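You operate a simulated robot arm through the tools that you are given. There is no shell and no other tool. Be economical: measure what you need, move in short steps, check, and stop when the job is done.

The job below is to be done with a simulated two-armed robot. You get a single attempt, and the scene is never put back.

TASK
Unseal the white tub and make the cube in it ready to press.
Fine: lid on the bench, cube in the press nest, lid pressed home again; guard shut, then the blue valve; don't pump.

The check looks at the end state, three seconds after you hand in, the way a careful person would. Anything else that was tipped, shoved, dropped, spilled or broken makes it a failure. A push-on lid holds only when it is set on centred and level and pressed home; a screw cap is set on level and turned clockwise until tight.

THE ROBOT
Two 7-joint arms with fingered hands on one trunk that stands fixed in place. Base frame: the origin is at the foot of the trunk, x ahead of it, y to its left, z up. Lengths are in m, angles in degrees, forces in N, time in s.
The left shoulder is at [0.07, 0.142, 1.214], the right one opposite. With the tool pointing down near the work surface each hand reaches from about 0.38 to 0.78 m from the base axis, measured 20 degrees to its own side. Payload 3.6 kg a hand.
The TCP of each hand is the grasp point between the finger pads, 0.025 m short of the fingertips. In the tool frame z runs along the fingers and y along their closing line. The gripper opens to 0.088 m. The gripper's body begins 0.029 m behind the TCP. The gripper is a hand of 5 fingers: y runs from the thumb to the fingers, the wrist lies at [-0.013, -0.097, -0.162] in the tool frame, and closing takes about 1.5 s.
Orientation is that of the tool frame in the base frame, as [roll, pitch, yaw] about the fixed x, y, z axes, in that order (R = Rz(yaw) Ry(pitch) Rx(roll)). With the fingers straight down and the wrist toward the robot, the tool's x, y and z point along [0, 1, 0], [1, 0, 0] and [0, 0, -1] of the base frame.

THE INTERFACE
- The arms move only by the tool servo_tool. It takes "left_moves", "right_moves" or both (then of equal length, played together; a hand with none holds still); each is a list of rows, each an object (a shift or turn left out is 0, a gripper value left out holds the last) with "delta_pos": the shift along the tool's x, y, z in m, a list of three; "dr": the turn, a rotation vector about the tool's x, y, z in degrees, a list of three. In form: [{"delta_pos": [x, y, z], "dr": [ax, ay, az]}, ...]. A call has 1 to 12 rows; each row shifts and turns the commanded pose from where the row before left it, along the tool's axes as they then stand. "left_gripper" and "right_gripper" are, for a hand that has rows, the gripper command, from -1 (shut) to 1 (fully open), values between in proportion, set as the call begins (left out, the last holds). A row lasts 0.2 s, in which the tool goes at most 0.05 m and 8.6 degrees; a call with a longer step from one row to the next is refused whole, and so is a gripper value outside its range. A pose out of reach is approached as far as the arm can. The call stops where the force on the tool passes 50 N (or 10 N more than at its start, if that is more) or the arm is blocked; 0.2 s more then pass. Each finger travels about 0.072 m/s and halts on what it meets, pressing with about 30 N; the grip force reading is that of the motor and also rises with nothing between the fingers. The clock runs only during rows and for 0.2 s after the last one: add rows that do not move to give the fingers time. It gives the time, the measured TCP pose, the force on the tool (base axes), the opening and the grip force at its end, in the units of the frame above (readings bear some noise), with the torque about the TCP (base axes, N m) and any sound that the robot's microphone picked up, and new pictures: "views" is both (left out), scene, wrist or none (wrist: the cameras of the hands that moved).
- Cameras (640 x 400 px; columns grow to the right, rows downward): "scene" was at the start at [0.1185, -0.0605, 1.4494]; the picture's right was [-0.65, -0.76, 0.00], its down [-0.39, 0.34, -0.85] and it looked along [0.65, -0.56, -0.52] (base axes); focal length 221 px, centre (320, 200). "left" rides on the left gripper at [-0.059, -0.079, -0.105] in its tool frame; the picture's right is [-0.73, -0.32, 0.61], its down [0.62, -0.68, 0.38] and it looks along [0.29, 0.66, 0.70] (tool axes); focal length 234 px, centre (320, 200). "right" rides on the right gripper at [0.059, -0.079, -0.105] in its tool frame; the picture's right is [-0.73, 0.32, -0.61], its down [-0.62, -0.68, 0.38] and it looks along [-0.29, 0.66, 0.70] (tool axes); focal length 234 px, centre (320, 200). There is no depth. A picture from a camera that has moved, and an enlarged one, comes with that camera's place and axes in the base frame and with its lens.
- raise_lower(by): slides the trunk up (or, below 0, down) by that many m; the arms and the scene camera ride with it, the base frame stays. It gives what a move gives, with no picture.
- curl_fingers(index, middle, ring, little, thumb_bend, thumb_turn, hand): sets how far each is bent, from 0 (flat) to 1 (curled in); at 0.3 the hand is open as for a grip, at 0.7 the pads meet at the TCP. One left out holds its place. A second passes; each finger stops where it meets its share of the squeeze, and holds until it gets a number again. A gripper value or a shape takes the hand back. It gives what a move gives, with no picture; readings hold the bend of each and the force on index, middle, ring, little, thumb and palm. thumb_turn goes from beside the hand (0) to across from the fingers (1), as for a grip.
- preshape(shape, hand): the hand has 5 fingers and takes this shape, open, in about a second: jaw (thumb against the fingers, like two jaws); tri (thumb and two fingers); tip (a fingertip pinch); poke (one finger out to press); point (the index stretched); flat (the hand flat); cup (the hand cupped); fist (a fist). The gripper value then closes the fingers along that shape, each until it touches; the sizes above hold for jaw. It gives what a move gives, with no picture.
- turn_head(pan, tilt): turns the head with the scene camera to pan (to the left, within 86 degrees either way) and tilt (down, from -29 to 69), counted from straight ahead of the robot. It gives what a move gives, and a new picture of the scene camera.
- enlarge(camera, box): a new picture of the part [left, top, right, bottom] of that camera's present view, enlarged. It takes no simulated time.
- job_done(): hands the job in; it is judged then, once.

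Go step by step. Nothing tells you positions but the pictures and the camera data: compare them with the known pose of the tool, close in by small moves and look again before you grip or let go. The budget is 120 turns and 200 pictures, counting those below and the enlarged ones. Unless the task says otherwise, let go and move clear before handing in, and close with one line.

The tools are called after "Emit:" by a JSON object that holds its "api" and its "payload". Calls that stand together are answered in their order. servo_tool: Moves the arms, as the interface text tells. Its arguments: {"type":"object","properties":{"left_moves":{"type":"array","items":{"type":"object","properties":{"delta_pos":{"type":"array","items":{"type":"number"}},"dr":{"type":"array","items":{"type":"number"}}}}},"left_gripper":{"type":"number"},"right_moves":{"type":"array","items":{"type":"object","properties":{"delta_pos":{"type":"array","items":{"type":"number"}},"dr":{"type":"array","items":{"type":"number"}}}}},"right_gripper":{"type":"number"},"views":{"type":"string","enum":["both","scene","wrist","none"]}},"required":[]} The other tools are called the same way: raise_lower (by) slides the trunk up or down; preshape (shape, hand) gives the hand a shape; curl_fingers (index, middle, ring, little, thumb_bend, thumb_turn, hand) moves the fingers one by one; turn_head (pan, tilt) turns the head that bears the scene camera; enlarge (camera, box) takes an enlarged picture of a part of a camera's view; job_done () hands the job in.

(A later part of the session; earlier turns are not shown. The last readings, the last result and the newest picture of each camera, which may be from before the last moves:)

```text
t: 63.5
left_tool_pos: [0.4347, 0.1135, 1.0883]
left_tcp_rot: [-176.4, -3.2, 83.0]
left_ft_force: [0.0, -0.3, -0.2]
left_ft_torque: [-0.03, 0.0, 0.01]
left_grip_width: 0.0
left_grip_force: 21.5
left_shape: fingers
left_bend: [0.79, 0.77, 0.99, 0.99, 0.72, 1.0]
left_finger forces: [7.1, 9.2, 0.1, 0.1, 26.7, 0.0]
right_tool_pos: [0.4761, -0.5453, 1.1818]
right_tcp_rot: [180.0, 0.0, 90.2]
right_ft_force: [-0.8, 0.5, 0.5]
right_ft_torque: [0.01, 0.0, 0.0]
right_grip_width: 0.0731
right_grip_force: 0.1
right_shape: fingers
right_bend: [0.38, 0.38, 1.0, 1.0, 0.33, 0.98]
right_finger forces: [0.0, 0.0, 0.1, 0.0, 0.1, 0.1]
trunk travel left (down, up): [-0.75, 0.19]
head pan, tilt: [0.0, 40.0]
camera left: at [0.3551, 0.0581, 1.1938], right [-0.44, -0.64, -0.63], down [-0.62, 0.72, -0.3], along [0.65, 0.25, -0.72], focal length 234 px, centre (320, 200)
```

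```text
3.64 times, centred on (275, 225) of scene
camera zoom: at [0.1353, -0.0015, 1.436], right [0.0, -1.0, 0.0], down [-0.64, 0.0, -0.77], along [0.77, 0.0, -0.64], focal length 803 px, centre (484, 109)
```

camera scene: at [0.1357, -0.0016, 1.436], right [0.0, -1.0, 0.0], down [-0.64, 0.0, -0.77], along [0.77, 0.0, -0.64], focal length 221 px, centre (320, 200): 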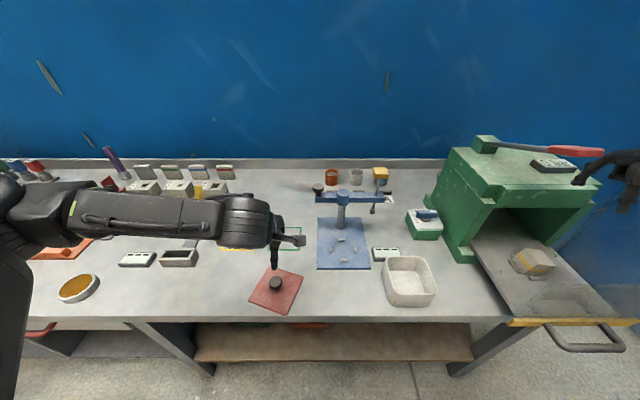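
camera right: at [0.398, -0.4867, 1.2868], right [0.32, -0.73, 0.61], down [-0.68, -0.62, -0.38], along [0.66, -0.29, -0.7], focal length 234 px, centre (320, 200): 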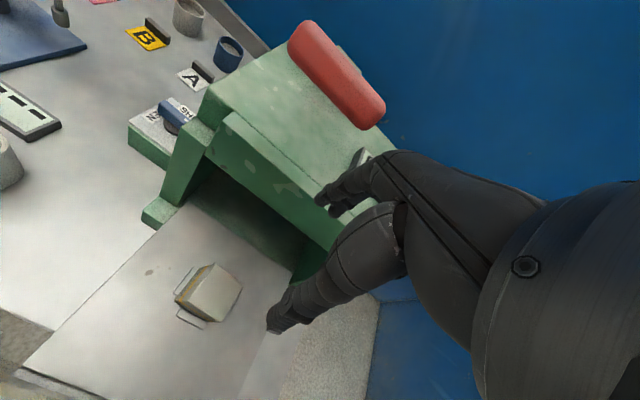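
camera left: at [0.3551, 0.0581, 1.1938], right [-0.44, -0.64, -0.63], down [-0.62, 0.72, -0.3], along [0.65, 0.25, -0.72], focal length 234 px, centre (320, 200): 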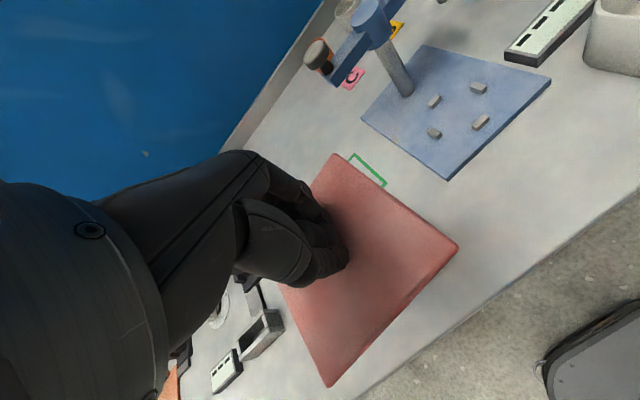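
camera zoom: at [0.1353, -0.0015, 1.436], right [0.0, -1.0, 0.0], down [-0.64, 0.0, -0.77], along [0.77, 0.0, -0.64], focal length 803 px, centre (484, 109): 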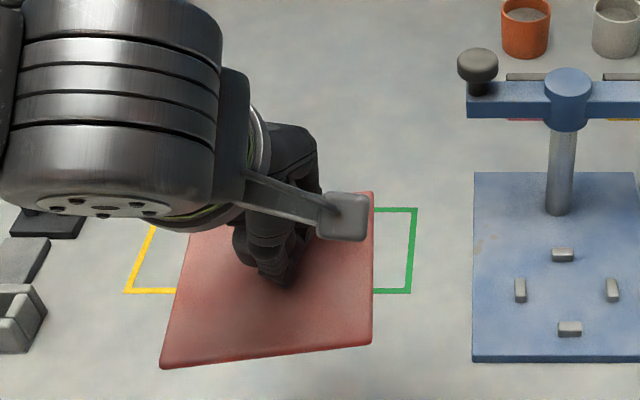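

Triangulating the lid's corners gives yaw +6.5°, left side ~2.5° low, lid centre 6 mm to +y of the TCP. I'll correct the yaw and tilt and verify.

Emit:
{"api": "servo_tool", "payload": {"left_moves": [{"dr": [0.4, 1.2, 3.2]}, {"dr": [0.4, 1.3, 3.3]}, {}], "views": "wrist"}}

Emit:
{"api": "enlarge", "payload": {"camera": "scene", "box": [220, 170, 330, 280]}}

```text
t: 64.3
left_tool_pos: [0.434, 0.1139, 1.0888]
left_tcp_rot: [-175.1, -5.2, 76.2]
left_ft_force: [-0.3, 0.6, 0.0]
left_ft_torque: [-0.01, 0.0, 0.01]
left_grip_width: 0.0002
left_grip_force: 21.5
left_shape: fingers
left_bend: [0.79, 0.77, 0.99, 0.99, 0.72, 1.0]
left_finger forces: [7.2, 9.4, 0.0, 0.0, 26.7, 0.1]
right_tool_pos: [0.4776, -0.5466, 1.1816]
right_tcp_rot: [180.0, 0.0, 90.1]
right_ft_force: [0.1, -0.3, 0.3]
right_ft_torque: [-0.03, -0.03, -0.02]
right_grip_width: 0.0726
right_grip_force: 0.1
right_shape: fingers
right_bend: [0.38, 0.38, 1.0, 1.0, 0.33, 0.98]
right_finger forces: [0.0, 0.0, 0.0, 0.0, 0.0, 0.1]
trunk travel left (down, up): [-0.75, 0.19]
head pan, tilt: [0.0, 40.0]
camera left: at [0.3508, 0.0637, 1.1935], right [-0.52, -0.56, -0.64], down [-0.54, 0.8, -0.27], along [0.66, 0.21, -0.72], focal length 234 px, centre (320, 200)
```

left: 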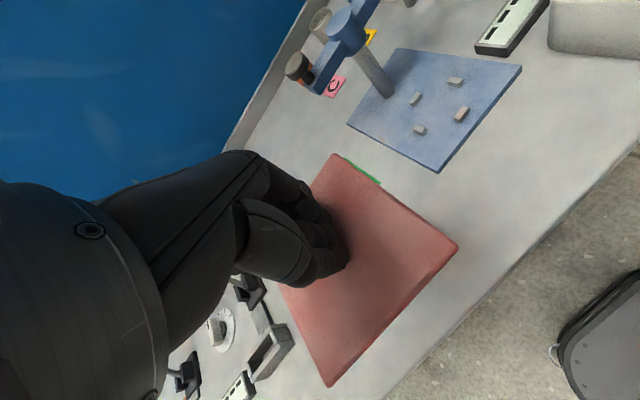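

```text
3.64 times, centred on (275, 225) of scene
camera zoom: at [0.1353, -0.0021, 1.436], right [0.0, -1.0, 0.0], down [-0.64, 0.0, -0.77], along [0.77, 0.0, -0.64], focal length 803 px, centre (484, 109)
```

zoom: 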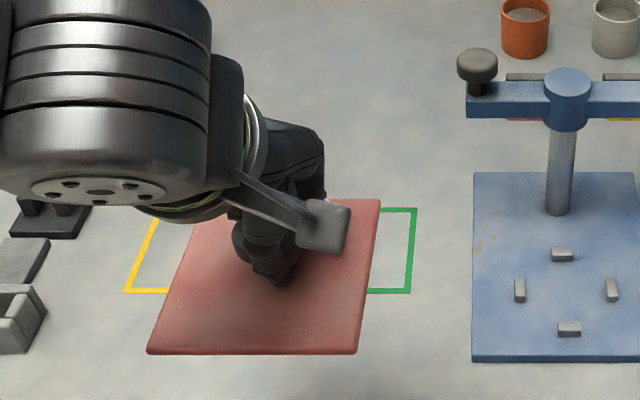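

The lid is now square and level, centre ≈ TCP + (0.001, 0.006). Revised tub centre: (0.446, -0.230). I'll carry it slowly over the tub.

Emit:
{"api": "servo_tool", "payload": {"left_moves": [{"delta_pos": [-0.0305, 0.0083, -0.0035]}, {"delta_pos": [-0.0305, 0.0083, -0.0035]}, {"delta_pos": [-0.0305, 0.0083, -0.0035]}, {"delta_pos": [-0.0305, 0.0083, -0.0035]}, {"delta_pos": [-0.0305, 0.0083, -0.0035]}, {"delta_pos": [-0.0305, 0.0083, -0.0035]}, {"delta_pos": [-0.0305, 0.0083, -0.0035]}, {"delta_pos": [-0.0305, 0.0083, -0.0035]}, {"delta_pos": [-0.0305, 0.0083, -0.0035]}, {"delta_pos": [-0.0305, 0.0083, -0.0035]}, {"delta_pos": [-0.0305, 0.0083, -0.0035]}, {}], "views": "both"}}

Emit:
{"api": "enlarge", "payload": {"camera": "scene", "box": [350, 190, 470, 320]}}

```text
t: 66.9
left_tool_pos: [0.4473, -0.2379, 1.0898]
left_tcp_rot: [-175.0, -5.3, 76.5]
left_ft_force: [0.8, -0.2, -0.8]
left_ft_torque: [0.0, -0.02, 0.02]
left_grip_width: 0.0002
left_grip_force: 21.8
left_shape: fingers
left_bend: [0.79, 0.77, 0.99, 0.99, 0.72, 1.0]
left_finger forces: [7.8, 9.6, 0.0, 0.1, 26.5, 0.1]
right_tool_pos: [0.4766, -0.545, 1.182]
right_tcp_rot: [180.0, 0.1, 90.2]
right_ft_force: [-0.1, -0.7, 0.4]
right_ft_torque: [0.0, -0.01, -0.01]
right_grip_width: 0.0729
right_grip_force: 0.0
right_shape: fingers
right_bend: [0.38, 0.38, 1.0, 1.0, 0.33, 0.98]
right_finger forces: [0.0, 0.0, 0.0, 0.0, 0.0, 0.1]
trunk travel left (down, up): [-0.75, 0.19]
head pan, tilt: [0.0, 40.0]
camera scene: at [0.1356, -0.0012, 1.436], right [0.0, -1.0, 0.0], down [-0.64, 0.0, -0.77], along [0.77, 0.0, -0.64], focal length 221 px, centre (320, 200)
camera left: at [0.3635, -0.2883, 1.1944], right [-0.52, -0.56, -0.64], down [-0.54, 0.8, -0.27], along [0.66, 0.21, -0.72], focal length 234 px, centre (320, 200)
```

scene: 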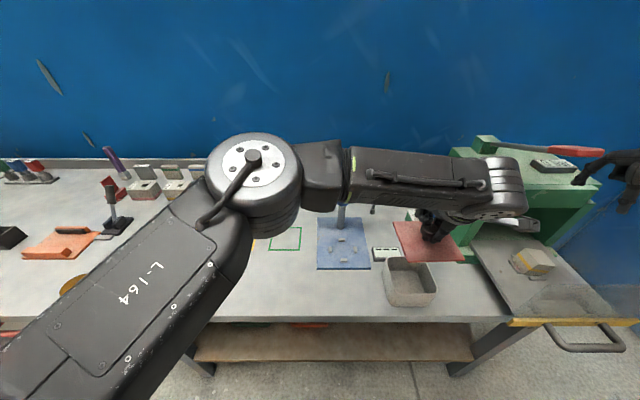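
left: 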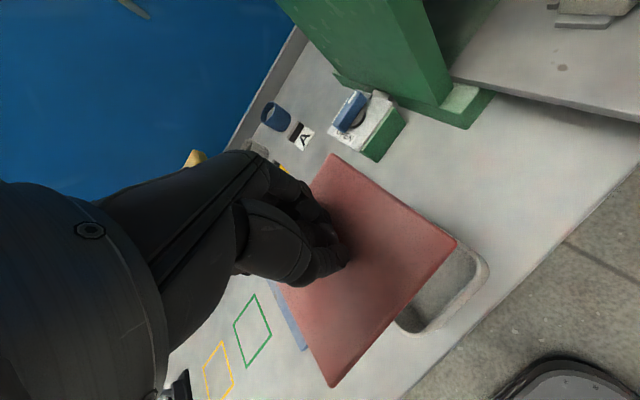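

```text
3.08 times, centred on (410, 255) of scene
camera zoom: at [0.1356, -0.0012, 1.436], right [0.0, -1.0, 0.0], down [-0.64, 0.0, -0.77], along [0.77, 0.0, -0.64], focal length 679 px, centre (43, 31)
```

zoom: 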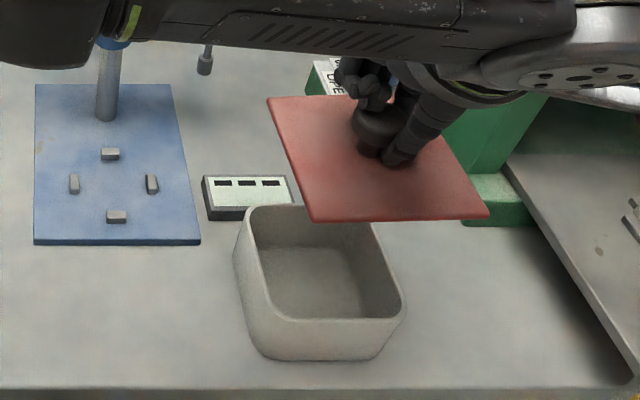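

The lid is level and over the tub region. I'll zoom to compare the lid with the tub rim.

Emit:
{"api": "enlarge", "payload": {"camera": "scene", "box": [375, 240, 445, 315]}}

Emit:
{"api": "enlarge", "payload": {"camera": "left", "box": [370, 210, 510, 350]}}

```text
5.33 times, centred on (410, 278) of scene
camera zoom: at [0.1356, -0.0012, 1.436], right [0.0, -1.0, 0.0], down [-0.64, 0.0, -0.77], along [0.77, 0.0, -0.64], focal length 1177 px, centre (-160, -213)
```

zoom: 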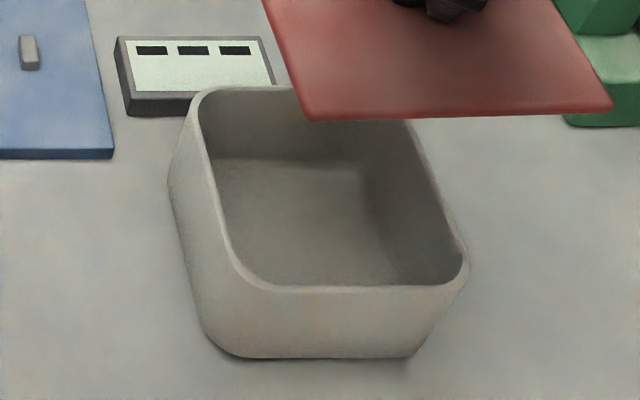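

```text
2.86 times, centred on (440, 280) of left
camera zoom: at [0.3635, -0.2883, 1.1944], right [-0.52, -0.56, -0.64], down [-0.54, 0.8, -0.27], along [0.66, 0.21, -0.72], focal length 669 px, centre (-23, -29)
```

zoom: 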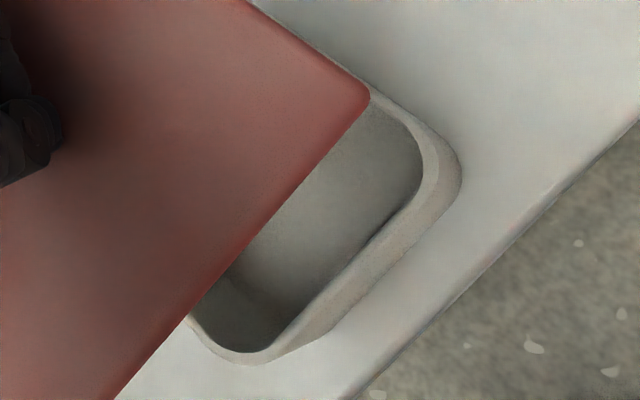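

Lid centre and tub centre agree to ~2 mm. I'll lower the lid straight down to a few cm above the rim and compare again.

Emit:
{"api": "servo_tool", "payload": {"left_moves": [{"delta_pos": [-0.0032, 0.0007, 0.0298]}, {"delta_pos": [-0.0027, 0.0026, 0.0298]}, {"delta_pos": [-0.0022, 0.0021, 0.0248]}, {}], "views": "wrist"}}

Emit:
{"api": "enlarge", "payload": {"camera": "scene", "box": [370, 230, 450, 315]}}

Emit:
{"api": "enlarge", "payload": {"camera": "left", "box": [270, 210, 490, 400]}}

```text
t: 67.9
left_tool_pos: [0.4452, -0.2358, 1.0029]
left_tcp_rot: [-175.1, -5.3, 76.4]
left_ft_force: [0.0, 0.3, 0.4]
left_ft_torque: [0.0, -0.01, 0.0]
left_grip_width: 0.0
left_grip_force: 21.7
left_shape: fingers
left_bend: [0.79, 0.77, 0.99, 0.99, 0.72, 1.0]
left_finger forces: [7.9, 9.7, 0.0, 0.0, 25.8, 0.0]
right_tool_pos: [0.4764, -0.5453, 1.182]
right_tcp_rot: [-180.0, 0.0, 90.1]
right_ft_force: [-0.5, -0.3, 0.1]
right_ft_torque: [-0.02, -0.02, -0.01]
right_grip_width: 0.0726
right_grip_force: 0.1
right_shape: fingers
right_bend: [0.38, 0.38, 1.0, 1.0, 0.33, 0.98]
right_finger forces: [0.0, 0.1, 0.0, 0.0, 0.0, 0.1]
trunk travel left (down, up): [-0.75, 0.19]
head pan, tilt: [0.0, 40.0]
camera left: at [0.3625, -0.287, 1.1081], right [-0.52, -0.56, -0.64], down [-0.54, 0.8, -0.27], along [0.66, 0.21, -0.72], focal length 234 px, centre (320, 200)
```

left: 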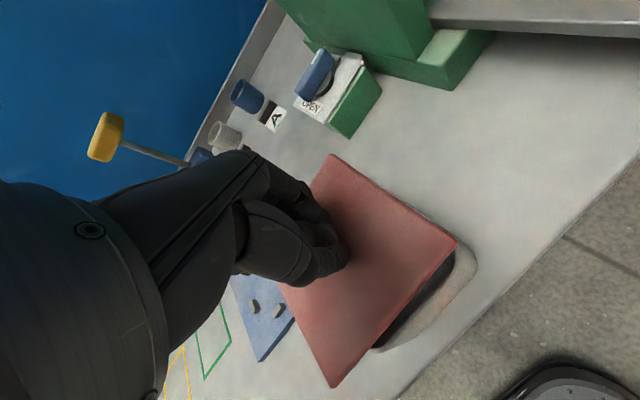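

```text
4.71 times, centred on (410, 272) of scene
camera zoom: at [0.1353, -0.0022, 1.436], right [0.0, -1.0, 0.0], down [-0.64, 0.0, -0.77], along [0.77, 0.0, -0.64], focal length 1039 px, centre (-104, -141)
```

zoom: 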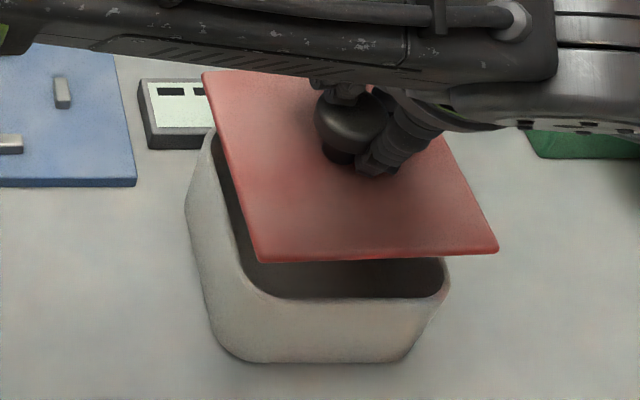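

```text
2.11 times, centred on (380, 305) of left
camera zoom: at [0.3625, -0.287, 1.1081], right [-0.52, -0.56, -0.64], down [-0.54, 0.8, -0.27], along [0.66, 0.21, -0.72], focal length 493 px, centre (194, -21)
```

zoom: 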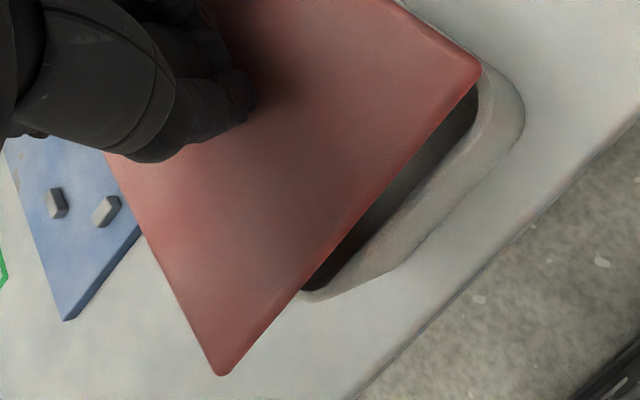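

Aligned within ~2 mm; the -y side looks ~2° high. I'll correct that and continue down to near contact.

Emit:
{"api": "servo_tool", "payload": {"left_moves": [{"delta_pos": [-0.0004, -0.0015, 0.0], "dr": [0, 1.8, 1.0]}, {"delta_pos": [-0.0013, 0.0009, 0.0119]}, {"delta_pos": [-0.0013, 0.0009, 0.0099]}, {}], "views": "wrist"}}

Emit:
{"api": "enlarge", "payload": {"camera": "scene", "box": [370, 230, 450, 315]}}

Emit:
{"api": "enlarge", "payload": {"camera": "left", "box": [270, 210, 490, 400]}}

```text
t: 68.9
left_tool_pos: [0.4426, -0.2354, 0.9811]
left_tcp_rot: [-175.0, -7.0, 75.1]
left_ft_force: [0.9, -0.8, -0.4]
left_ft_torque: [0.01, 0.0, -0.02]
left_grip_width: 0.0001
left_grip_force: 21.3
left_shape: fingers
left_bend: [0.79, 0.77, 0.99, 0.99, 0.72, 1.0]
left_finger forces: [8.8, 9.6, 0.0, 0.0, 25.0, 0.1]
right_tool_pos: [0.4766, -0.5467, 1.1823]
right_tcp_rot: [180.0, 0.0, 90.1]
right_ft_force: [0.4, -0.4, 0.0]
right_ft_torque: [-0.01, -0.03, 0.01]
right_grip_width: 0.0732
right_grip_force: 0.1
right_shape: fingers
right_bend: [0.38, 0.38, 1.0, 1.0, 0.33, 0.98]
right_finger forces: [0.0, 0.1, 0.0, 0.0, 0.0, 0.0]
trunk travel left (down, up): [-0.75, 0.19]
head pan, tilt: [0.0, 40.0]
camera left: at [0.3586, -0.2879, 1.0836], right [-0.53, -0.53, -0.66], down [-0.52, 0.82, -0.24], along [0.67, 0.21, -0.71], focal length 234 px, centre (320, 200)
```

left: 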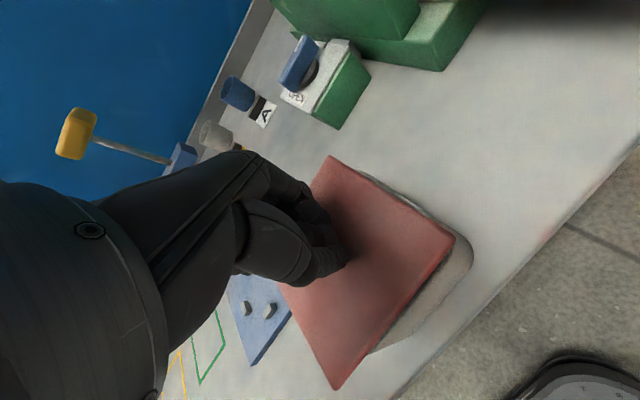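

```text
4.71 times, centred on (410, 272) of scene
camera zoom: at [0.1352, -0.0022, 1.4361], right [0.0, -1.0, 0.0], down [-0.64, 0.0, -0.77], along [0.77, 0.0, -0.64], focal length 1039 px, centre (-104, -141)
```

zoom: 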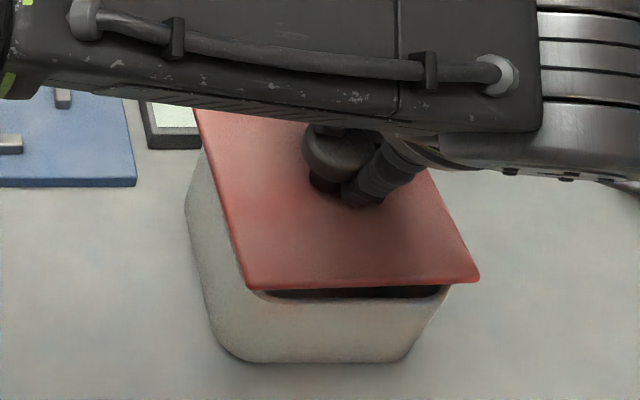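

```text
2.11 times, centred on (380, 305) of left
camera zoom: at [0.3586, -0.2879, 1.0836], right [-0.53, -0.53, -0.66], down [-0.52, 0.82, -0.24], along [0.67, 0.21, -0.71], focal length 493 px, centre (194, -21)
```

zoom: 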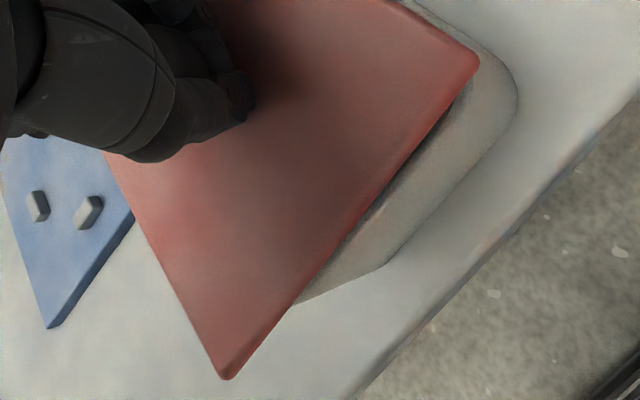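

Nearly there. I'll turn the head to the same pose as in the original pictures, to compare the lid directly with how it sat when sealed.

Emit:
{"api": "turn_head", "payload": {"pan": -45, "tilt": 40}}

Emit:
{"api": "enlarge", "payload": {"camera": "scene", "box": [230, 210, 330, 300]}}

```text
t: 70.0
left_tool_pos: [0.4434, -0.2358, 0.9805]
left_tcp_rot: [-175.0, -7.0, 75.2]
left_ft_force: [-0.3, 0.2, -1.0]
left_ft_torque: [-0.02, -0.01, 0.01]
left_grip_width: 0.0
left_grip_force: 21.6
left_shape: fingers
left_bend: [0.79, 0.77, 0.99, 0.99, 0.72, 1.0]
left_finger forces: [8.9, 9.5, 0.0, 0.0, 25.0, 0.0]
right_tool_pos: [0.4773, -0.5456, 1.1811]
right_tcp_rot: [-179.9, 0.0, 90.1]
right_ft_force: [-0.6, 0.1, -0.1]
right_ft_torque: [-0.03, 0.01, 0.01]
right_grip_width: 0.0729
right_grip_force: 0.0
right_shape: fingers
right_bend: [0.38, 0.38, 1.0, 1.0, 0.33, 0.98]
right_finger forces: [0.0, 0.0, 0.0, 0.0, 0.1, 0.1]
trunk travel left (down, up): [-0.75, 0.19]
head pan, tilt: [-45.0, 40.0]
camera scene: at [0.1106, -0.0622, 1.436], right [-0.71, -0.71, 0.0], down [-0.46, 0.45, -0.77], along [0.54, -0.54, -0.64], focal length 221 px, centre (320, 200)
```

scene: 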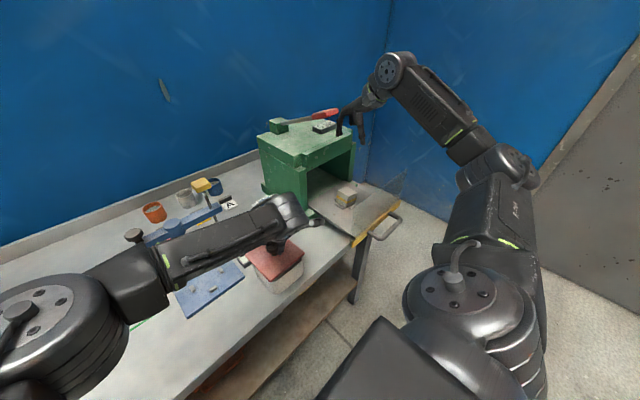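

```text
4.44 times, centred on (280, 255) of scene
camera zoom: at [0.1106, -0.0622, 1.436], right [-0.71, -0.71, 0.0], down [-0.46, 0.45, -0.77], along [0.54, -0.54, -0.64], focal length 981 px, centre (498, -44)
```

zoom: 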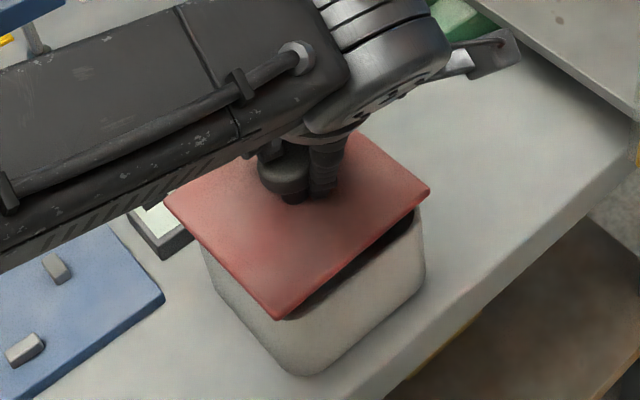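

Compared with the original sealed view, the lid is ~3 mm off toward (+x,+y) and rotated ~2°. I'll apply the correction, lower 6 mm and compare again.

Emit:
{"api": "servo_tool", "payload": {"left_moves": [{"delta_pos": [-0.0024, -0.0014, 0.0], "dr": [0, 1.5, 1.5]}, {"delta_pos": [-0.0007, 0.0005, 0.0059]}, {}, {}], "views": "none"}}

Emit:
{"api": "enlarge", "payload": {"camera": "scene", "box": [230, 210, 330, 300]}}

```text
t: 71.0
left_tool_pos: [0.4437, -0.2381, 0.9754]
left_tcp_rot: [-174.8, -8.3, 73.4]
left_ft_force: [0.0, 0.1, -0.5]
left_ft_torque: [0.01, 0.0, 0.01]
left_grip_width: 0.0
left_grip_force: 21.7
left_shape: fingers
left_bend: [0.79, 0.77, 0.99, 0.99, 0.72, 1.0]
left_finger forces: [8.9, 9.5, 0.1, 0.0, 25.0, 0.1]
right_tool_pos: [0.4763, -0.5464, 1.182]
right_tcp_rot: [180.0, 0.0, 90.1]
right_ft_force: [0.6, -0.2, -0.7]
right_ft_torque: [-0.02, 0.03, 0.02]
right_grip_width: 0.0729
right_grip_force: 0.0
right_shape: fingers
right_bend: [0.38, 0.38, 1.0, 1.0, 0.33, 0.98]
right_finger forces: [0.0, 0.0, 0.0, 0.1, 0.0, 0.0]
trunk travel left (down, up): [-0.75, 0.19]
head pan, tilt: [-45.0, 40.0]
```

```text
4.44 times, centred on (280, 255) of scene
camera zoom: at [0.1104, -0.0623, 1.436], right [-0.71, -0.71, 0.0], down [-0.45, 0.45, -0.77], along [0.54, -0.54, -0.64], focal length 981 px, centre (498, -44)
```

zoom: 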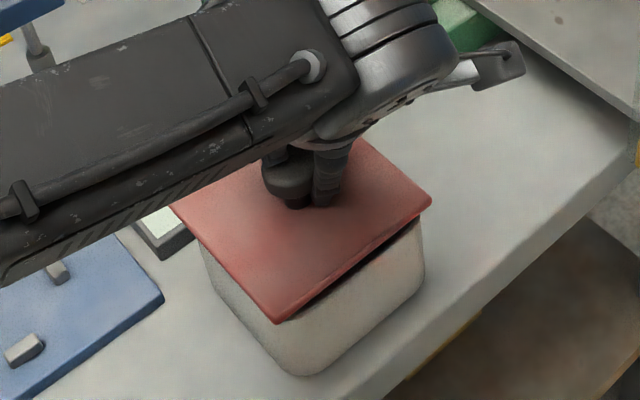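

Rotation is good now; a further ~2 mm shift in -x and -y, then lower to contact.

Emit:
{"api": "servo_tool", "payload": {"left_moves": [{"delta_pos": [-0.0025, -0.0014, -0.0002]}, {"delta_pos": [-0.0006, 0.0004, 0.0039]}, {"delta_pos": [-0.0006, 0.0004, 0.0039]}, {}], "views": "none"}}

Emit:
{"api": "enlarge", "payload": {"camera": "scene", "box": [230, 210, 330, 300]}}

```text
t: 72.0
left_tool_pos: [0.4404, -0.237, 0.9676]
left_tcp_rot: [-174.7, -8.3, 73.5]
left_ft_force: [0.3, 0.5, 0.3]
left_ft_torque: [0.01, 0.02, -0.03]
left_grip_width: 0.0
left_grip_force: 21.8
left_shape: fingers
left_bend: [0.79, 0.77, 0.99, 0.99, 0.72, 1.0]
left_finger forces: [8.8, 9.6, 0.0, 0.1, 25.1, 0.1]
left hand out of reach, approached as far as the arm can: row 2
right_tool_pos: [0.4765, -0.5447, 1.1815]
right_tcp_rot: [-180.0, 0.0, 90.1]
right_ft_force: [-0.6, 0.0, -0.7]
right_ft_torque: [0.02, 0.02, 0.07]
right_grip_width: 0.073
right_grip_force: 0.0
right_shape: fingers
right_bend: [0.38, 0.38, 1.0, 1.0, 0.33, 0.98]
right_finger forces: [0.0, 0.0, 0.1, 0.0, 0.0, 0.1]
trunk travel left (down, up): [-0.75, 0.19]
head pan, tilt: [-45.0, 40.0]
```

```text
4.44 times, centred on (280, 255) of scene
camera zoom: at [0.1104, -0.0623, 1.436], right [-0.71, -0.71, 0.0], down [-0.45, 0.45, -0.77], along [0.54, -0.54, -0.64], focal length 981 px, centre (498, -44)
```

zoom: 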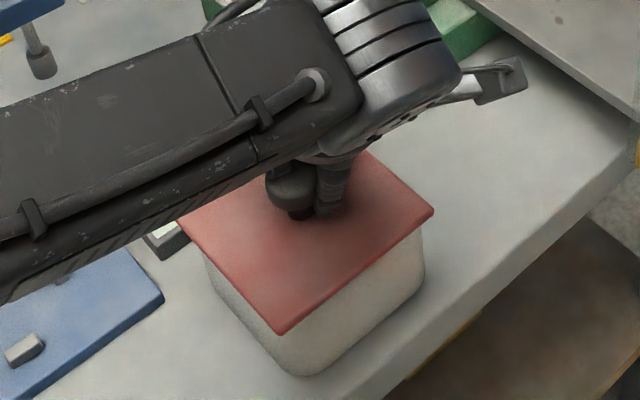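

Very close to the original position. I'll lower in small steps to get contact.

Emit:
{"api": "servo_tool", "payload": {"left_moves": [{"delta_pos": [-0.0012, -0.0006, 0.0015]}, {"delta_pos": [-0.0003, 0.0002, 0.002]}, {}, {}], "views": "wrist"}}

Emit:
{"api": "enlarge", "payload": {"camera": "scene", "box": [230, 210, 330, 300]}}

```text
t: 73.0
left_tool_pos: [0.4401, -0.2368, 0.9636]
left_tcp_rot: [-174.8, -8.3, 73.5]
left_ft_force: [-0.7, -0.8, 0.6]
left_ft_torque: [-0.01, -0.02, 0.02]
left_grip_width: 0.0
left_grip_force: 22.4
left_shape: fingers
left_bend: [0.79, 0.77, 0.99, 0.99, 0.72, 1.0]
left_finger forces: [8.8, 10.4, 0.0, 0.0, 25.8, 0.0]
right_tool_pos: [0.4776, -0.5464, 1.1811]
right_tcp_rot: [180.0, 0.0, 90.1]
right_ft_force: [-0.2, -0.6, 1.0]
right_ft_torque: [-0.01, -0.02, -0.02]
right_grip_width: 0.073
right_grip_force: 0.0
right_shape: fingers
right_bend: [0.38, 0.38, 1.0, 1.0, 0.33, 0.98]
right_finger forces: [0.0, 0.0, 0.1, 0.0, 0.0, 0.1]
trunk travel left (down, up): [-0.75, 0.19]
head pan, tilt: [-45.0, 40.0]
camera left: at [0.3536, -0.2889, 1.0649], right [-0.54, -0.5, -0.67], down [-0.5, 0.84, -0.23], along [0.68, 0.21, -0.7], focal length 234 px, centre (320, 200)
```

left: 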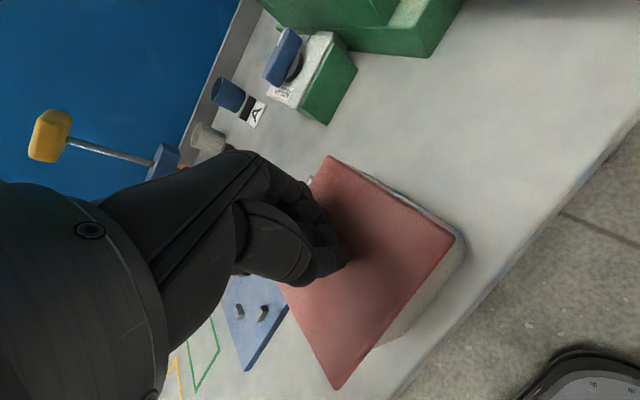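

```text
4.44 times, centred on (280, 255) of scene
camera zoom: at [0.1104, -0.0622, 1.436], right [-0.71, -0.71, 0.0], down [-0.45, 0.45, -0.77], along [0.54, -0.54, -0.64], focal length 981 px, centre (498, -44)
```

zoom: 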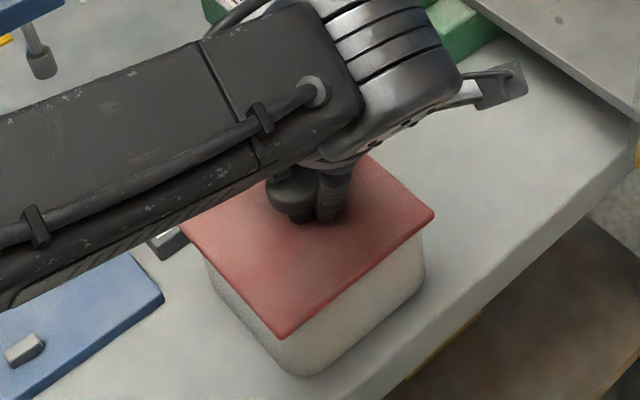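

The lid now reads shifted ~5 mm toward (-x,+y) at rim height (tub rim visible past its -y edge). I'll lift 4 mm and move (+3.5, -3) mm.

Emit:
{"api": "servo_tool", "payload": {"left_moves": [{"delta_pos": [0.0006, -0.0004, -0.0039]}, {"delta_pos": [-0.0018, 0.0042, -0.0007]}, {}, {}], "views": "wrist"}}

Emit:
{"api": "enlarge", "payload": {"camera": "scene", "box": [230, 210, 330, 300]}}

Emit:
{"api": "enlarge", "payload": {"camera": "left", "box": [290, 140, 490, 400]}}

```text
t: 74.0
left_tool_pos: [0.4443, -0.2371, 0.9687]
left_tcp_rot: [-174.8, -8.4, 73.6]
left_ft_force: [-0.4, 0.4, -0.4]
left_ft_torque: [-0.01, -0.01, 0.01]
left_grip_width: 0.0001
left_grip_force: 21.6
left_shape: fingers
left_bend: [0.79, 0.77, 0.99, 0.99, 0.72, 1.0]
left_finger forces: [9.0, 9.6, 0.0, 0.0, 25.3, 0.1]
left hand out of reach, approached as far as the arm can: row 2
right_tool_pos: [0.478, -0.5464, 1.1809]
right_tcp_rot: [180.0, 0.0, 90.2]
right_ft_force: [-0.5, 0.3, -0.4]
right_ft_torque: [0.05, -0.01, -0.05]
right_grip_width: 0.0727
right_grip_force: 0.1
right_shape: fingers
right_bend: [0.38, 0.38, 1.0, 1.0, 0.33, 0.98]
right_finger forces: [0.0, 0.0, 0.1, 0.0, 0.1, 0.1]
trunk travel left (down, up): [-0.75, 0.19]
head pan, tilt: [-45.0, 40.0]
camera left: at [0.358, -0.2895, 1.0697], right [-0.54, -0.5, -0.67], down [-0.5, 0.84, -0.23], along [0.68, 0.21, -0.7], focal length 234 px, centre (320, 200)
```

left: 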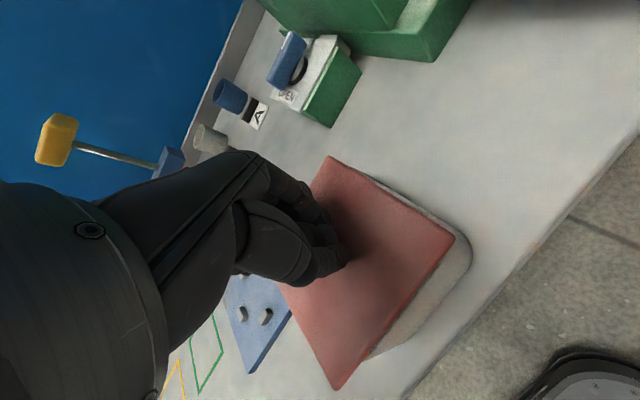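

```text
4.44 times, centred on (280, 255) of scene
camera zoom: at [0.1104, -0.0623, 1.436], right [-0.71, -0.71, 0.0], down [-0.45, 0.45, -0.77], along [0.54, -0.54, -0.64], focal length 981 px, centre (498, -44)
```

zoom: 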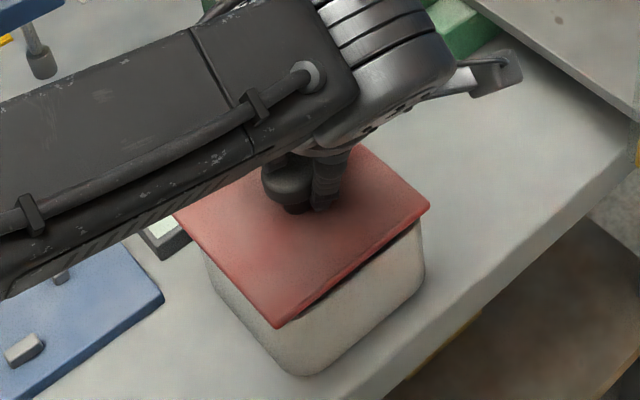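

```text
1.54 times, centred on (390, 270) of left
camera zoom: at [0.358, -0.2895, 1.0697], right [-0.54, -0.5, -0.67], down [-0.5, 0.84, -0.23], along [0.68, 0.21, -0.7], focal length 360 px, centre (212, 92)
```

zoom: 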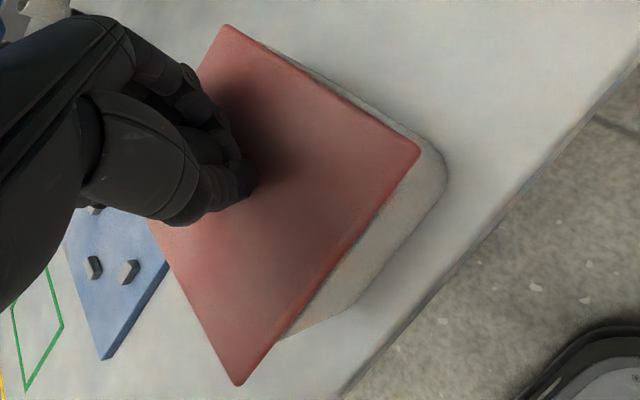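

The left arm is at its reach limit in this twisted pose while the lid still needs ~4 mm in -y. I'll set the lid down on the rim here, release, and regrasp with a neutral hand orientation.

Emit:
{"api": "servo_tool", "payload": {"left_moves": [{"delta_pos": [-0.0004, 0.0003, 0.003]}, {"delta_pos": [-0.0004, 0.0003, 0.003]}, {"delta_pos": [-0.0002, 0.0001, 0.0015]}, {}], "views": "none"}}

```text
t: 75.0
left_tool_pos: [0.4438, -0.2359, 0.9621]
left_tcp_rot: [-174.9, -8.1, 73.6]
left_ft_force: [1.9, -2.4, 21.6]
left_ft_torque: [0.05, 0.05, -0.03]
left_grip_width: 0.0
left_grip_force: 29.7
left_shape: fingers
left_bend: [0.79, 0.77, 0.99, 0.99, 0.72, 1.0]
left_finger forces: [1.8, 13.6, 0.1, 0.0, 43.4, 0.0]
right_tool_pos: [0.4739, -0.5457, 1.1843]
right_tcp_rot: [179.8, 0.0, 90.1]
right_ft_force: [0.9, -0.2, 0.1]
right_ft_torque: [0.0, -0.01, 0.03]
right_grip_width: 0.0731
right_grip_force: 0.1
right_shape: fingers
right_bend: [0.38, 0.38, 1.0, 1.0, 0.33, 0.98]
right_finger forces: [0.0, 0.0, 0.0, 0.0, 0.1, 0.0]
trunk travel left (down, up): [-0.75, 0.19]
head pan, tilt: [-45.0, 40.0]
```

Firm, balanced contact (21 N, almost no torque). I'll ease off, release, and lift clear to look.

Emit:
{"api": "servo_tool", "payload": {"left_moves": [{"delta_pos": [0.0002, -0.0001, -0.001]}, {}], "views": "none"}}

Emit:
{"api": "curl_fingers", "payload": {"hand": "left", "index": 0.3, "middle": 0.3, "thumb_bend": 0.3}}

Emit:
{"api": "servo_tool", "payload": {"left_moves": [{"delta_pos": [0.004, -0.0025, -0.0295]}, {"delta_pos": [0.004, -0.0025, -0.0295]}, {"delta_pos": [0.004, -0.0025, -0.0295]}, {"dr": [-3.0, -4.1, -8]}, {"dr": [-2.2, -4.1, -8]}, {}]}}

Emit:
{"api": "enlarge", "payload": {"camera": "scene", "box": [230, 210, 330, 300]}}

```text
t: 75.6
left_tool_pos: [0.4429, -0.2365, 0.961]
left_tcp_rot: [-174.9, -8.3, 73.5]
left_ft_force: [4.4, -4.2, 22.8]
left_ft_torque: [0.03, 0.0, -0.06]
left_grip_width: 0.0
left_grip_force: 29.2
left_shape: fingers
left_bend: [0.79, 0.78, 0.99, 0.99, 0.73, 1.0]
left_finger forces: [1.7, 13.6, 0.0, 0.0, 43.7, 0.0]
right_tool_pos: [0.476, -0.5459, 1.1831]
right_tcp_rot: [179.9, -0.1, 90.1]
right_ft_force: [-0.3, 0.3, 0.0]
right_ft_torque: [0.02, 0.02, -0.01]
right_grip_width: 0.0729
right_grip_force: 0.0
right_shape: fingers
right_bend: [0.38, 0.38, 1.0, 1.0, 0.33, 0.98]
right_finger forces: [0.0, 0.1, 0.0, 0.0, 0.0, 0.0]
trunk travel left (down, up): [-0.75, 0.19]
head pan, tilt: [-45.0, 40.0]
```

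```text
t: 76.6
left_tool_pos: [0.441, -0.2349, 0.9634]
left_tcp_rot: [-175.2, -8.4, 73.6]
left_ft_force: [-4.6, 1.5, 31.7]
left_ft_torque: [-0.12, -0.85, 0.02]
left_grip_width: 0.0569
left_grip_force: 15.5
left_shape: fingers
left_bend: [0.75, 0.3, 0.99, 0.99, 0.3, 0.98]
left_finger forces: [16.5, 14.8, 0.1, 0.1, 0.0, 0.0]
right_tool_pos: [0.4715, -0.5429, 1.1859]
right_tcp_rot: [179.7, 0.1, 90.0]
right_ft_force: [0.1, -0.4, 0.2]
right_ft_torque: [-0.03, 0.04, 0.0]
right_grip_width: 0.0732
right_grip_force: 0.0
right_shape: fingers
right_bend: [0.38, 0.38, 1.0, 1.0, 0.33, 0.98]
right_finger forces: [0.1, 0.1, 0.1, 0.1, 0.0, 0.1]
trunk travel left (down, up): [-0.75, 0.19]
head pan, tilt: [-45.0, 40.0]
```

```text
refused: row 4 steps farther than a row can; nothing moved
```

```text
4.44 times, centred on (280, 255) of scene
camera zoom: at [0.1043, -0.0596, 1.4368], right [-0.71, -0.71, 0.0], down [-0.45, 0.45, -0.77], along [0.54, -0.54, -0.64], focal length 981 px, centre (498, -44)
```

zoom: 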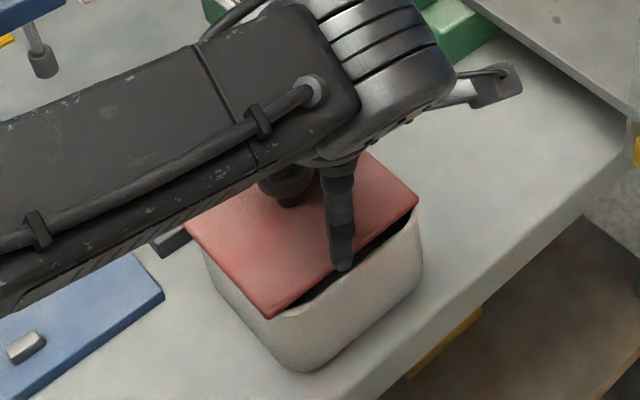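

Index is caught against the knob and pushing. I'll look at the wrist view before moving.

Emit:
{"api": "enlarge", "payload": {"camera": "left", "box": [240, 120, 480, 400]}}

Emit:
{"api": "enlarge", "payload": {"camera": "scene", "box": [260, 225, 320, 285]}}

```text
1.43 times, centred on (360, 260) of left
camera zoom: at [0.3534, -0.2872, 1.0645], right [-0.54, -0.5, -0.68], down [-0.49, 0.84, -0.23], along [0.68, 0.21, -0.7], focal length 334 px, centre (263, 114)
```

zoom: 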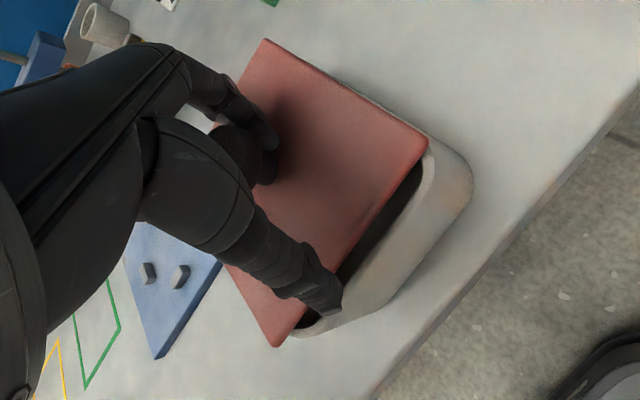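

```text
6.67 times, centred on (290, 255) of scene
camera zoom: at [0.1043, -0.0596, 1.4368], right [-0.71, -0.71, 0.0], down [-0.45, 0.45, -0.77], along [0.54, -0.54, -0.64], focal length 1472 px, centre (520, -167)
```

zoom: 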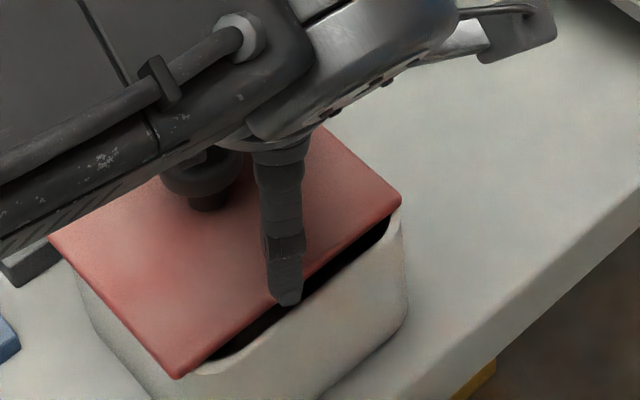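

The straightening fingertips are pushing on the lid top because the hand is too low. I'll raise slowly to free them.

Emit:
{"api": "servo_tool", "payload": {"left_moves": [{"delta_pos": [0.0006, -0.0004, -0.004]}, {}, {"delta_pos": [0.0006, -0.0004, -0.004]}, {}, {}], "views": "wrist"}}

Emit:
{"api": "enlarge", "payload": {"camera": "scene", "box": [230, 210, 330, 300]}}

```text
t: 77.8
left_tool_pos: [0.4444, -0.2374, 0.97]
left_tcp_rot: [-174.8, -8.5, 73.5]
left_ft_force: [-0.2, 0.2, -0.3]
left_ft_torque: [0.01, 0.01, 0.03]
left_grip_width: 0.0843
left_grip_force: 0.0
left_shape: fingers
left_bend: [0.3, 0.3, 0.99, 0.99, 0.3, 0.98]
left_finger forces: [0.0, 0.0, 0.1, 0.0, 0.1, 0.0]
right_tool_pos: [0.4758, -0.5463, 1.1826]
right_tcp_rot: [-179.9, 0.0, 90.1]
right_ft_force: [-0.2, 0.1, 0.6]
right_ft_torque: [0.0, -0.02, -0.02]
right_grip_width: 0.0731
right_grip_force: 0.2
right_shape: fingers
right_bend: [0.38, 0.38, 1.0, 1.0, 0.33, 0.98]
right_finger forces: [0.0, 0.0, 0.0, 0.0, 0.1, 0.0]
trunk travel left (down, up): [-0.75, 0.19]
head pan, tilt: [-45.0, 40.0]
camera left: at [0.3577, -0.2891, 1.07], right [-0.54, -0.5, -0.67], down [-0.5, 0.84, -0.23], along [0.68, 0.21, -0.7], focal length 234 px, centre (320, 200)
```

left: 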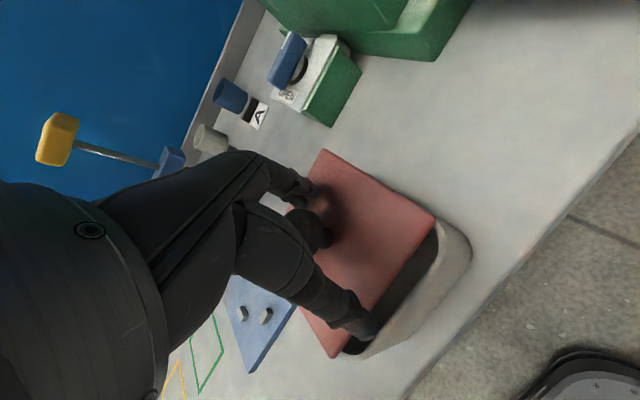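

```text
4.44 times, centred on (280, 255) of scene
camera zoom: at [0.1099, -0.062, 1.436], right [-0.71, -0.71, 0.0], down [-0.45, 0.45, -0.77], along [0.54, -0.54, -0.64], focal length 981 px, centre (498, -44)
```

zoom: 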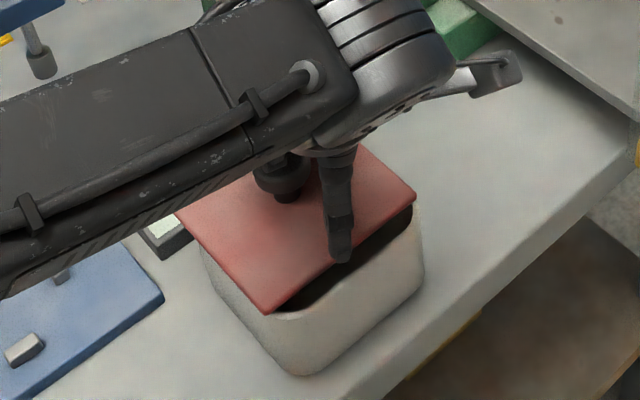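

Freed. Now I'll rise and return the hand to neutral orientation.

Emit:
{"api": "servo_tool", "payload": {"left_moves": [{"delta_pos": [0.0043, -0.0027, -0.0295]}, {"delta_pos": [0.0043, -0.0027, -0.0295]}, {"delta_pos": [0.0043, -0.0027, -0.0295]}, {"dr": [-1.8, -2.8, -5.5]}, {"dr": [-1.8, -2.8, -5.5]}, {"dr": [-1.6, -2.8, -5.5]}, {}], "views": "wrist"}}

Emit:
{"api": "enlarge", "payload": {"camera": "scene", "box": [230, 210, 330, 300]}}

Emit:
{"api": "enlarge", "payload": {"camera": "left", "box": [300, 180, 520, 380]}}

```text
t: 79.4
left_tool_pos: [0.4436, -0.2349, 1.0581]
left_tcp_rot: [178.6, -0.4, 90.3]
left_ft_force: [0.2, -0.7, 0.8]
left_ft_torque: [0.02, 0.01, 0.02]
left_grip_width: 0.0845
left_grip_force: 0.1
left_shape: fingers
left_bend: [0.3, 0.3, 0.99, 0.99, 0.3, 0.98]
left_finger forces: [0.0, 0.0, 0.0, 0.0, 0.0, 0.0]
right_tool_pos: [0.4765, -0.5455, 1.1822]
right_tcp_rot: [179.9, 0.0, 90.0]
right_ft_force: [0.7, 0.4, 0.4]
right_ft_torque: [0.02, 0.0, -0.02]
right_grip_width: 0.0726
right_grip_force: 0.1
right_shape: fingers
right_bend: [0.38, 0.38, 1.0, 1.0, 0.33, 0.98]
right_finger forces: [0.0, 0.0, 0.1, 0.1, 0.0, 0.0]
trunk travel left (down, up): [-0.75, 0.19]
head pan, tilt: [-45.0, 40.0]
camera left: at [0.3646, -0.2946, 1.1603], right [-0.3, -0.72, -0.62], down [-0.68, 0.62, -0.4], along [0.67, 0.3, -0.68], focal length 234 px, centre (320, 200)
```

left: 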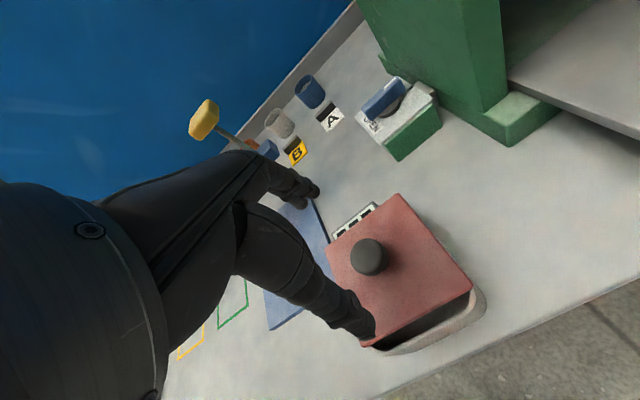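

```text
4.44 times, centred on (280, 255) of scene
camera zoom: at [0.1106, -0.0622, 1.436], right [-0.71, -0.71, 0.0], down [-0.45, 0.45, -0.77], along [0.54, -0.54, -0.64], focal length 981 px, centre (498, -44)
```

zoom: 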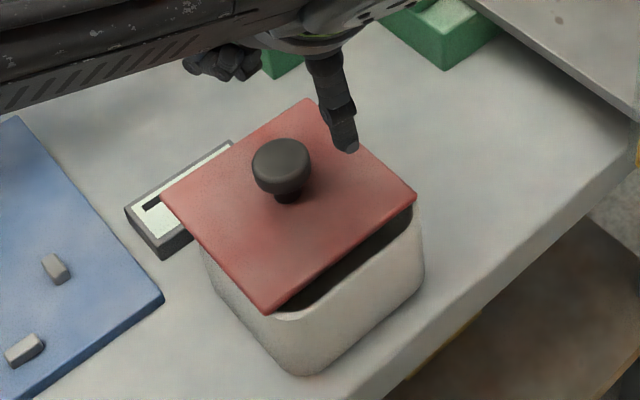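

```text
2.00 times, centred on (410, 280) of left
camera zoom: at [0.3646, -0.2946, 1.1603], right [-0.3, -0.72, -0.62], down [-0.68, 0.62, -0.4], along [0.67, 0.3, -0.68], focal length 468 px, centre (140, 40)
```

zoom: 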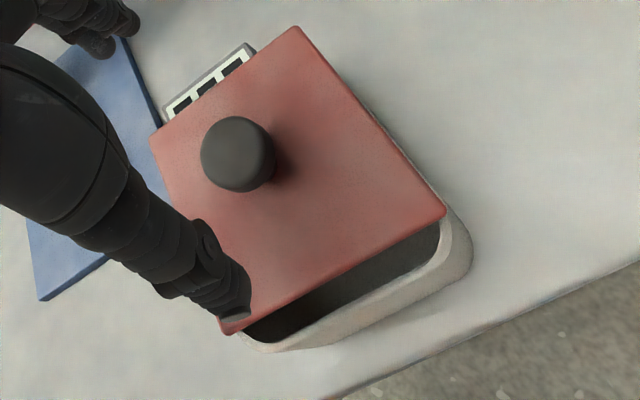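

The lid rests level on the rim, about 13 mm too far in +x. Knob is at about (0.460, -0.230). I'll position the neutral hand over it.

Emit:
{"api": "servo_tool", "payload": {"left_moves": [{"delta_pos": [0.005, 0.0165, 0.0], "dr": [1.4, 0, 0]}, {"delta_pos": [0, 0, 0.03]}, {"delta_pos": [0, 0, 0.028]}, {}], "views": "wrist"}}

Emit:
{"api": "enlarge", "payload": {"camera": "left", "box": [260, 160, 440, 360]}}

Emit:
{"api": "enlarge", "payload": {"camera": "scene", "box": [230, 210, 330, 300]}}

```text
t: 80.4
left_tool_pos: [0.4604, -0.231, 0.9998]
left_tcp_rot: [-179.9, -0.4, 90.3]
left_ft_force: [-0.8, 0.5, -0.3]
left_ft_torque: [0.0, -0.02, 0.0]
left_grip_width: 0.0842
left_grip_force: 0.1
left_shape: fingers
left_bend: [0.3, 0.3, 0.99, 0.99, 0.3, 0.98]
left_finger forces: [0.1, 0.0, 0.0, 0.0, 0.0, 0.0]
right_tool_pos: [0.4771, -0.546, 1.1835]
right_tcp_rot: [-179.9, 0.1, 90.1]
right_ft_force: [-0.6, 0.6, 0.0]
right_ft_torque: [0.02, -0.01, 0.03]
right_grip_width: 0.0734
right_grip_force: 0.0
right_shape: fingers
right_bend: [0.38, 0.38, 1.0, 1.0, 0.33, 0.98]
right_finger forces: [0.1, 0.0, 0.1, 0.0, 0.0, 0.0]
trunk travel left (down, up): [-0.75, 0.19]
head pan, tilt: [-45.0, 40.0]
camera left: at [0.383, -0.2905, 1.1041], right [-0.32, -0.72, -0.61], down [-0.69, 0.62, -0.38], along [0.65, 0.3, -0.69], focal length 234 px, centre (320, 200)
```

left: 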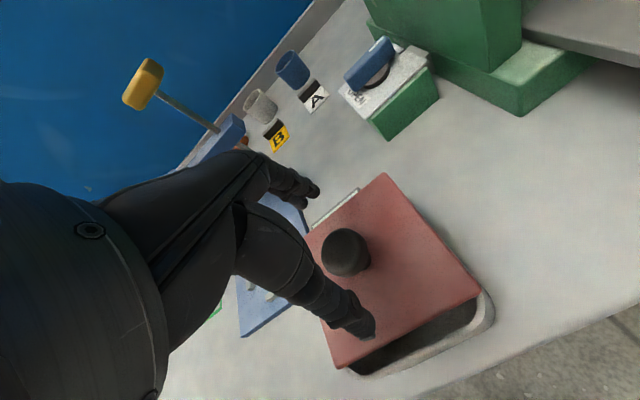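

```text
2.00 times, centred on (350, 260) of left
camera zoom: at [0.383, -0.2905, 1.1041], right [-0.32, -0.72, -0.61], down [-0.69, 0.62, -0.38], along [0.65, 0.3, -0.69], focal length 468 px, centre (260, 80)
```

zoom: 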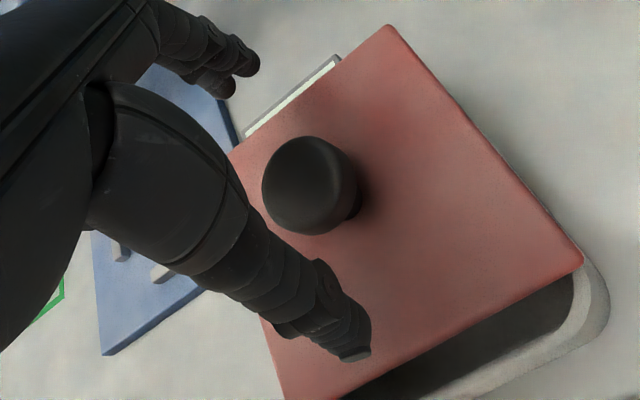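

```text
4.44 times, centred on (280, 255) of scene
camera zoom: at [0.1103, -0.062, 1.4361], right [-0.71, -0.71, 0.0], down [-0.45, 0.45, -0.77], along [0.54, -0.54, -0.64], focal length 981 px, centre (498, -44)
```

zoom: 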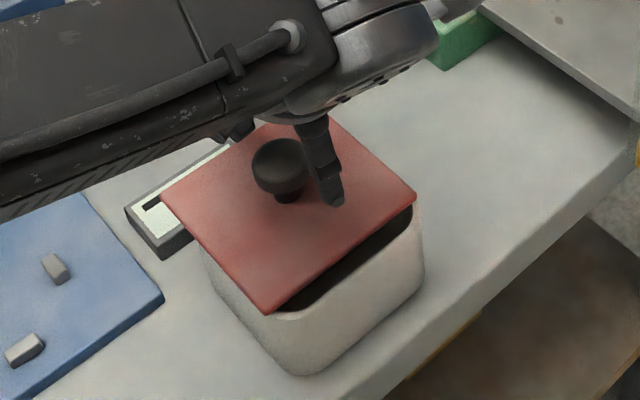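

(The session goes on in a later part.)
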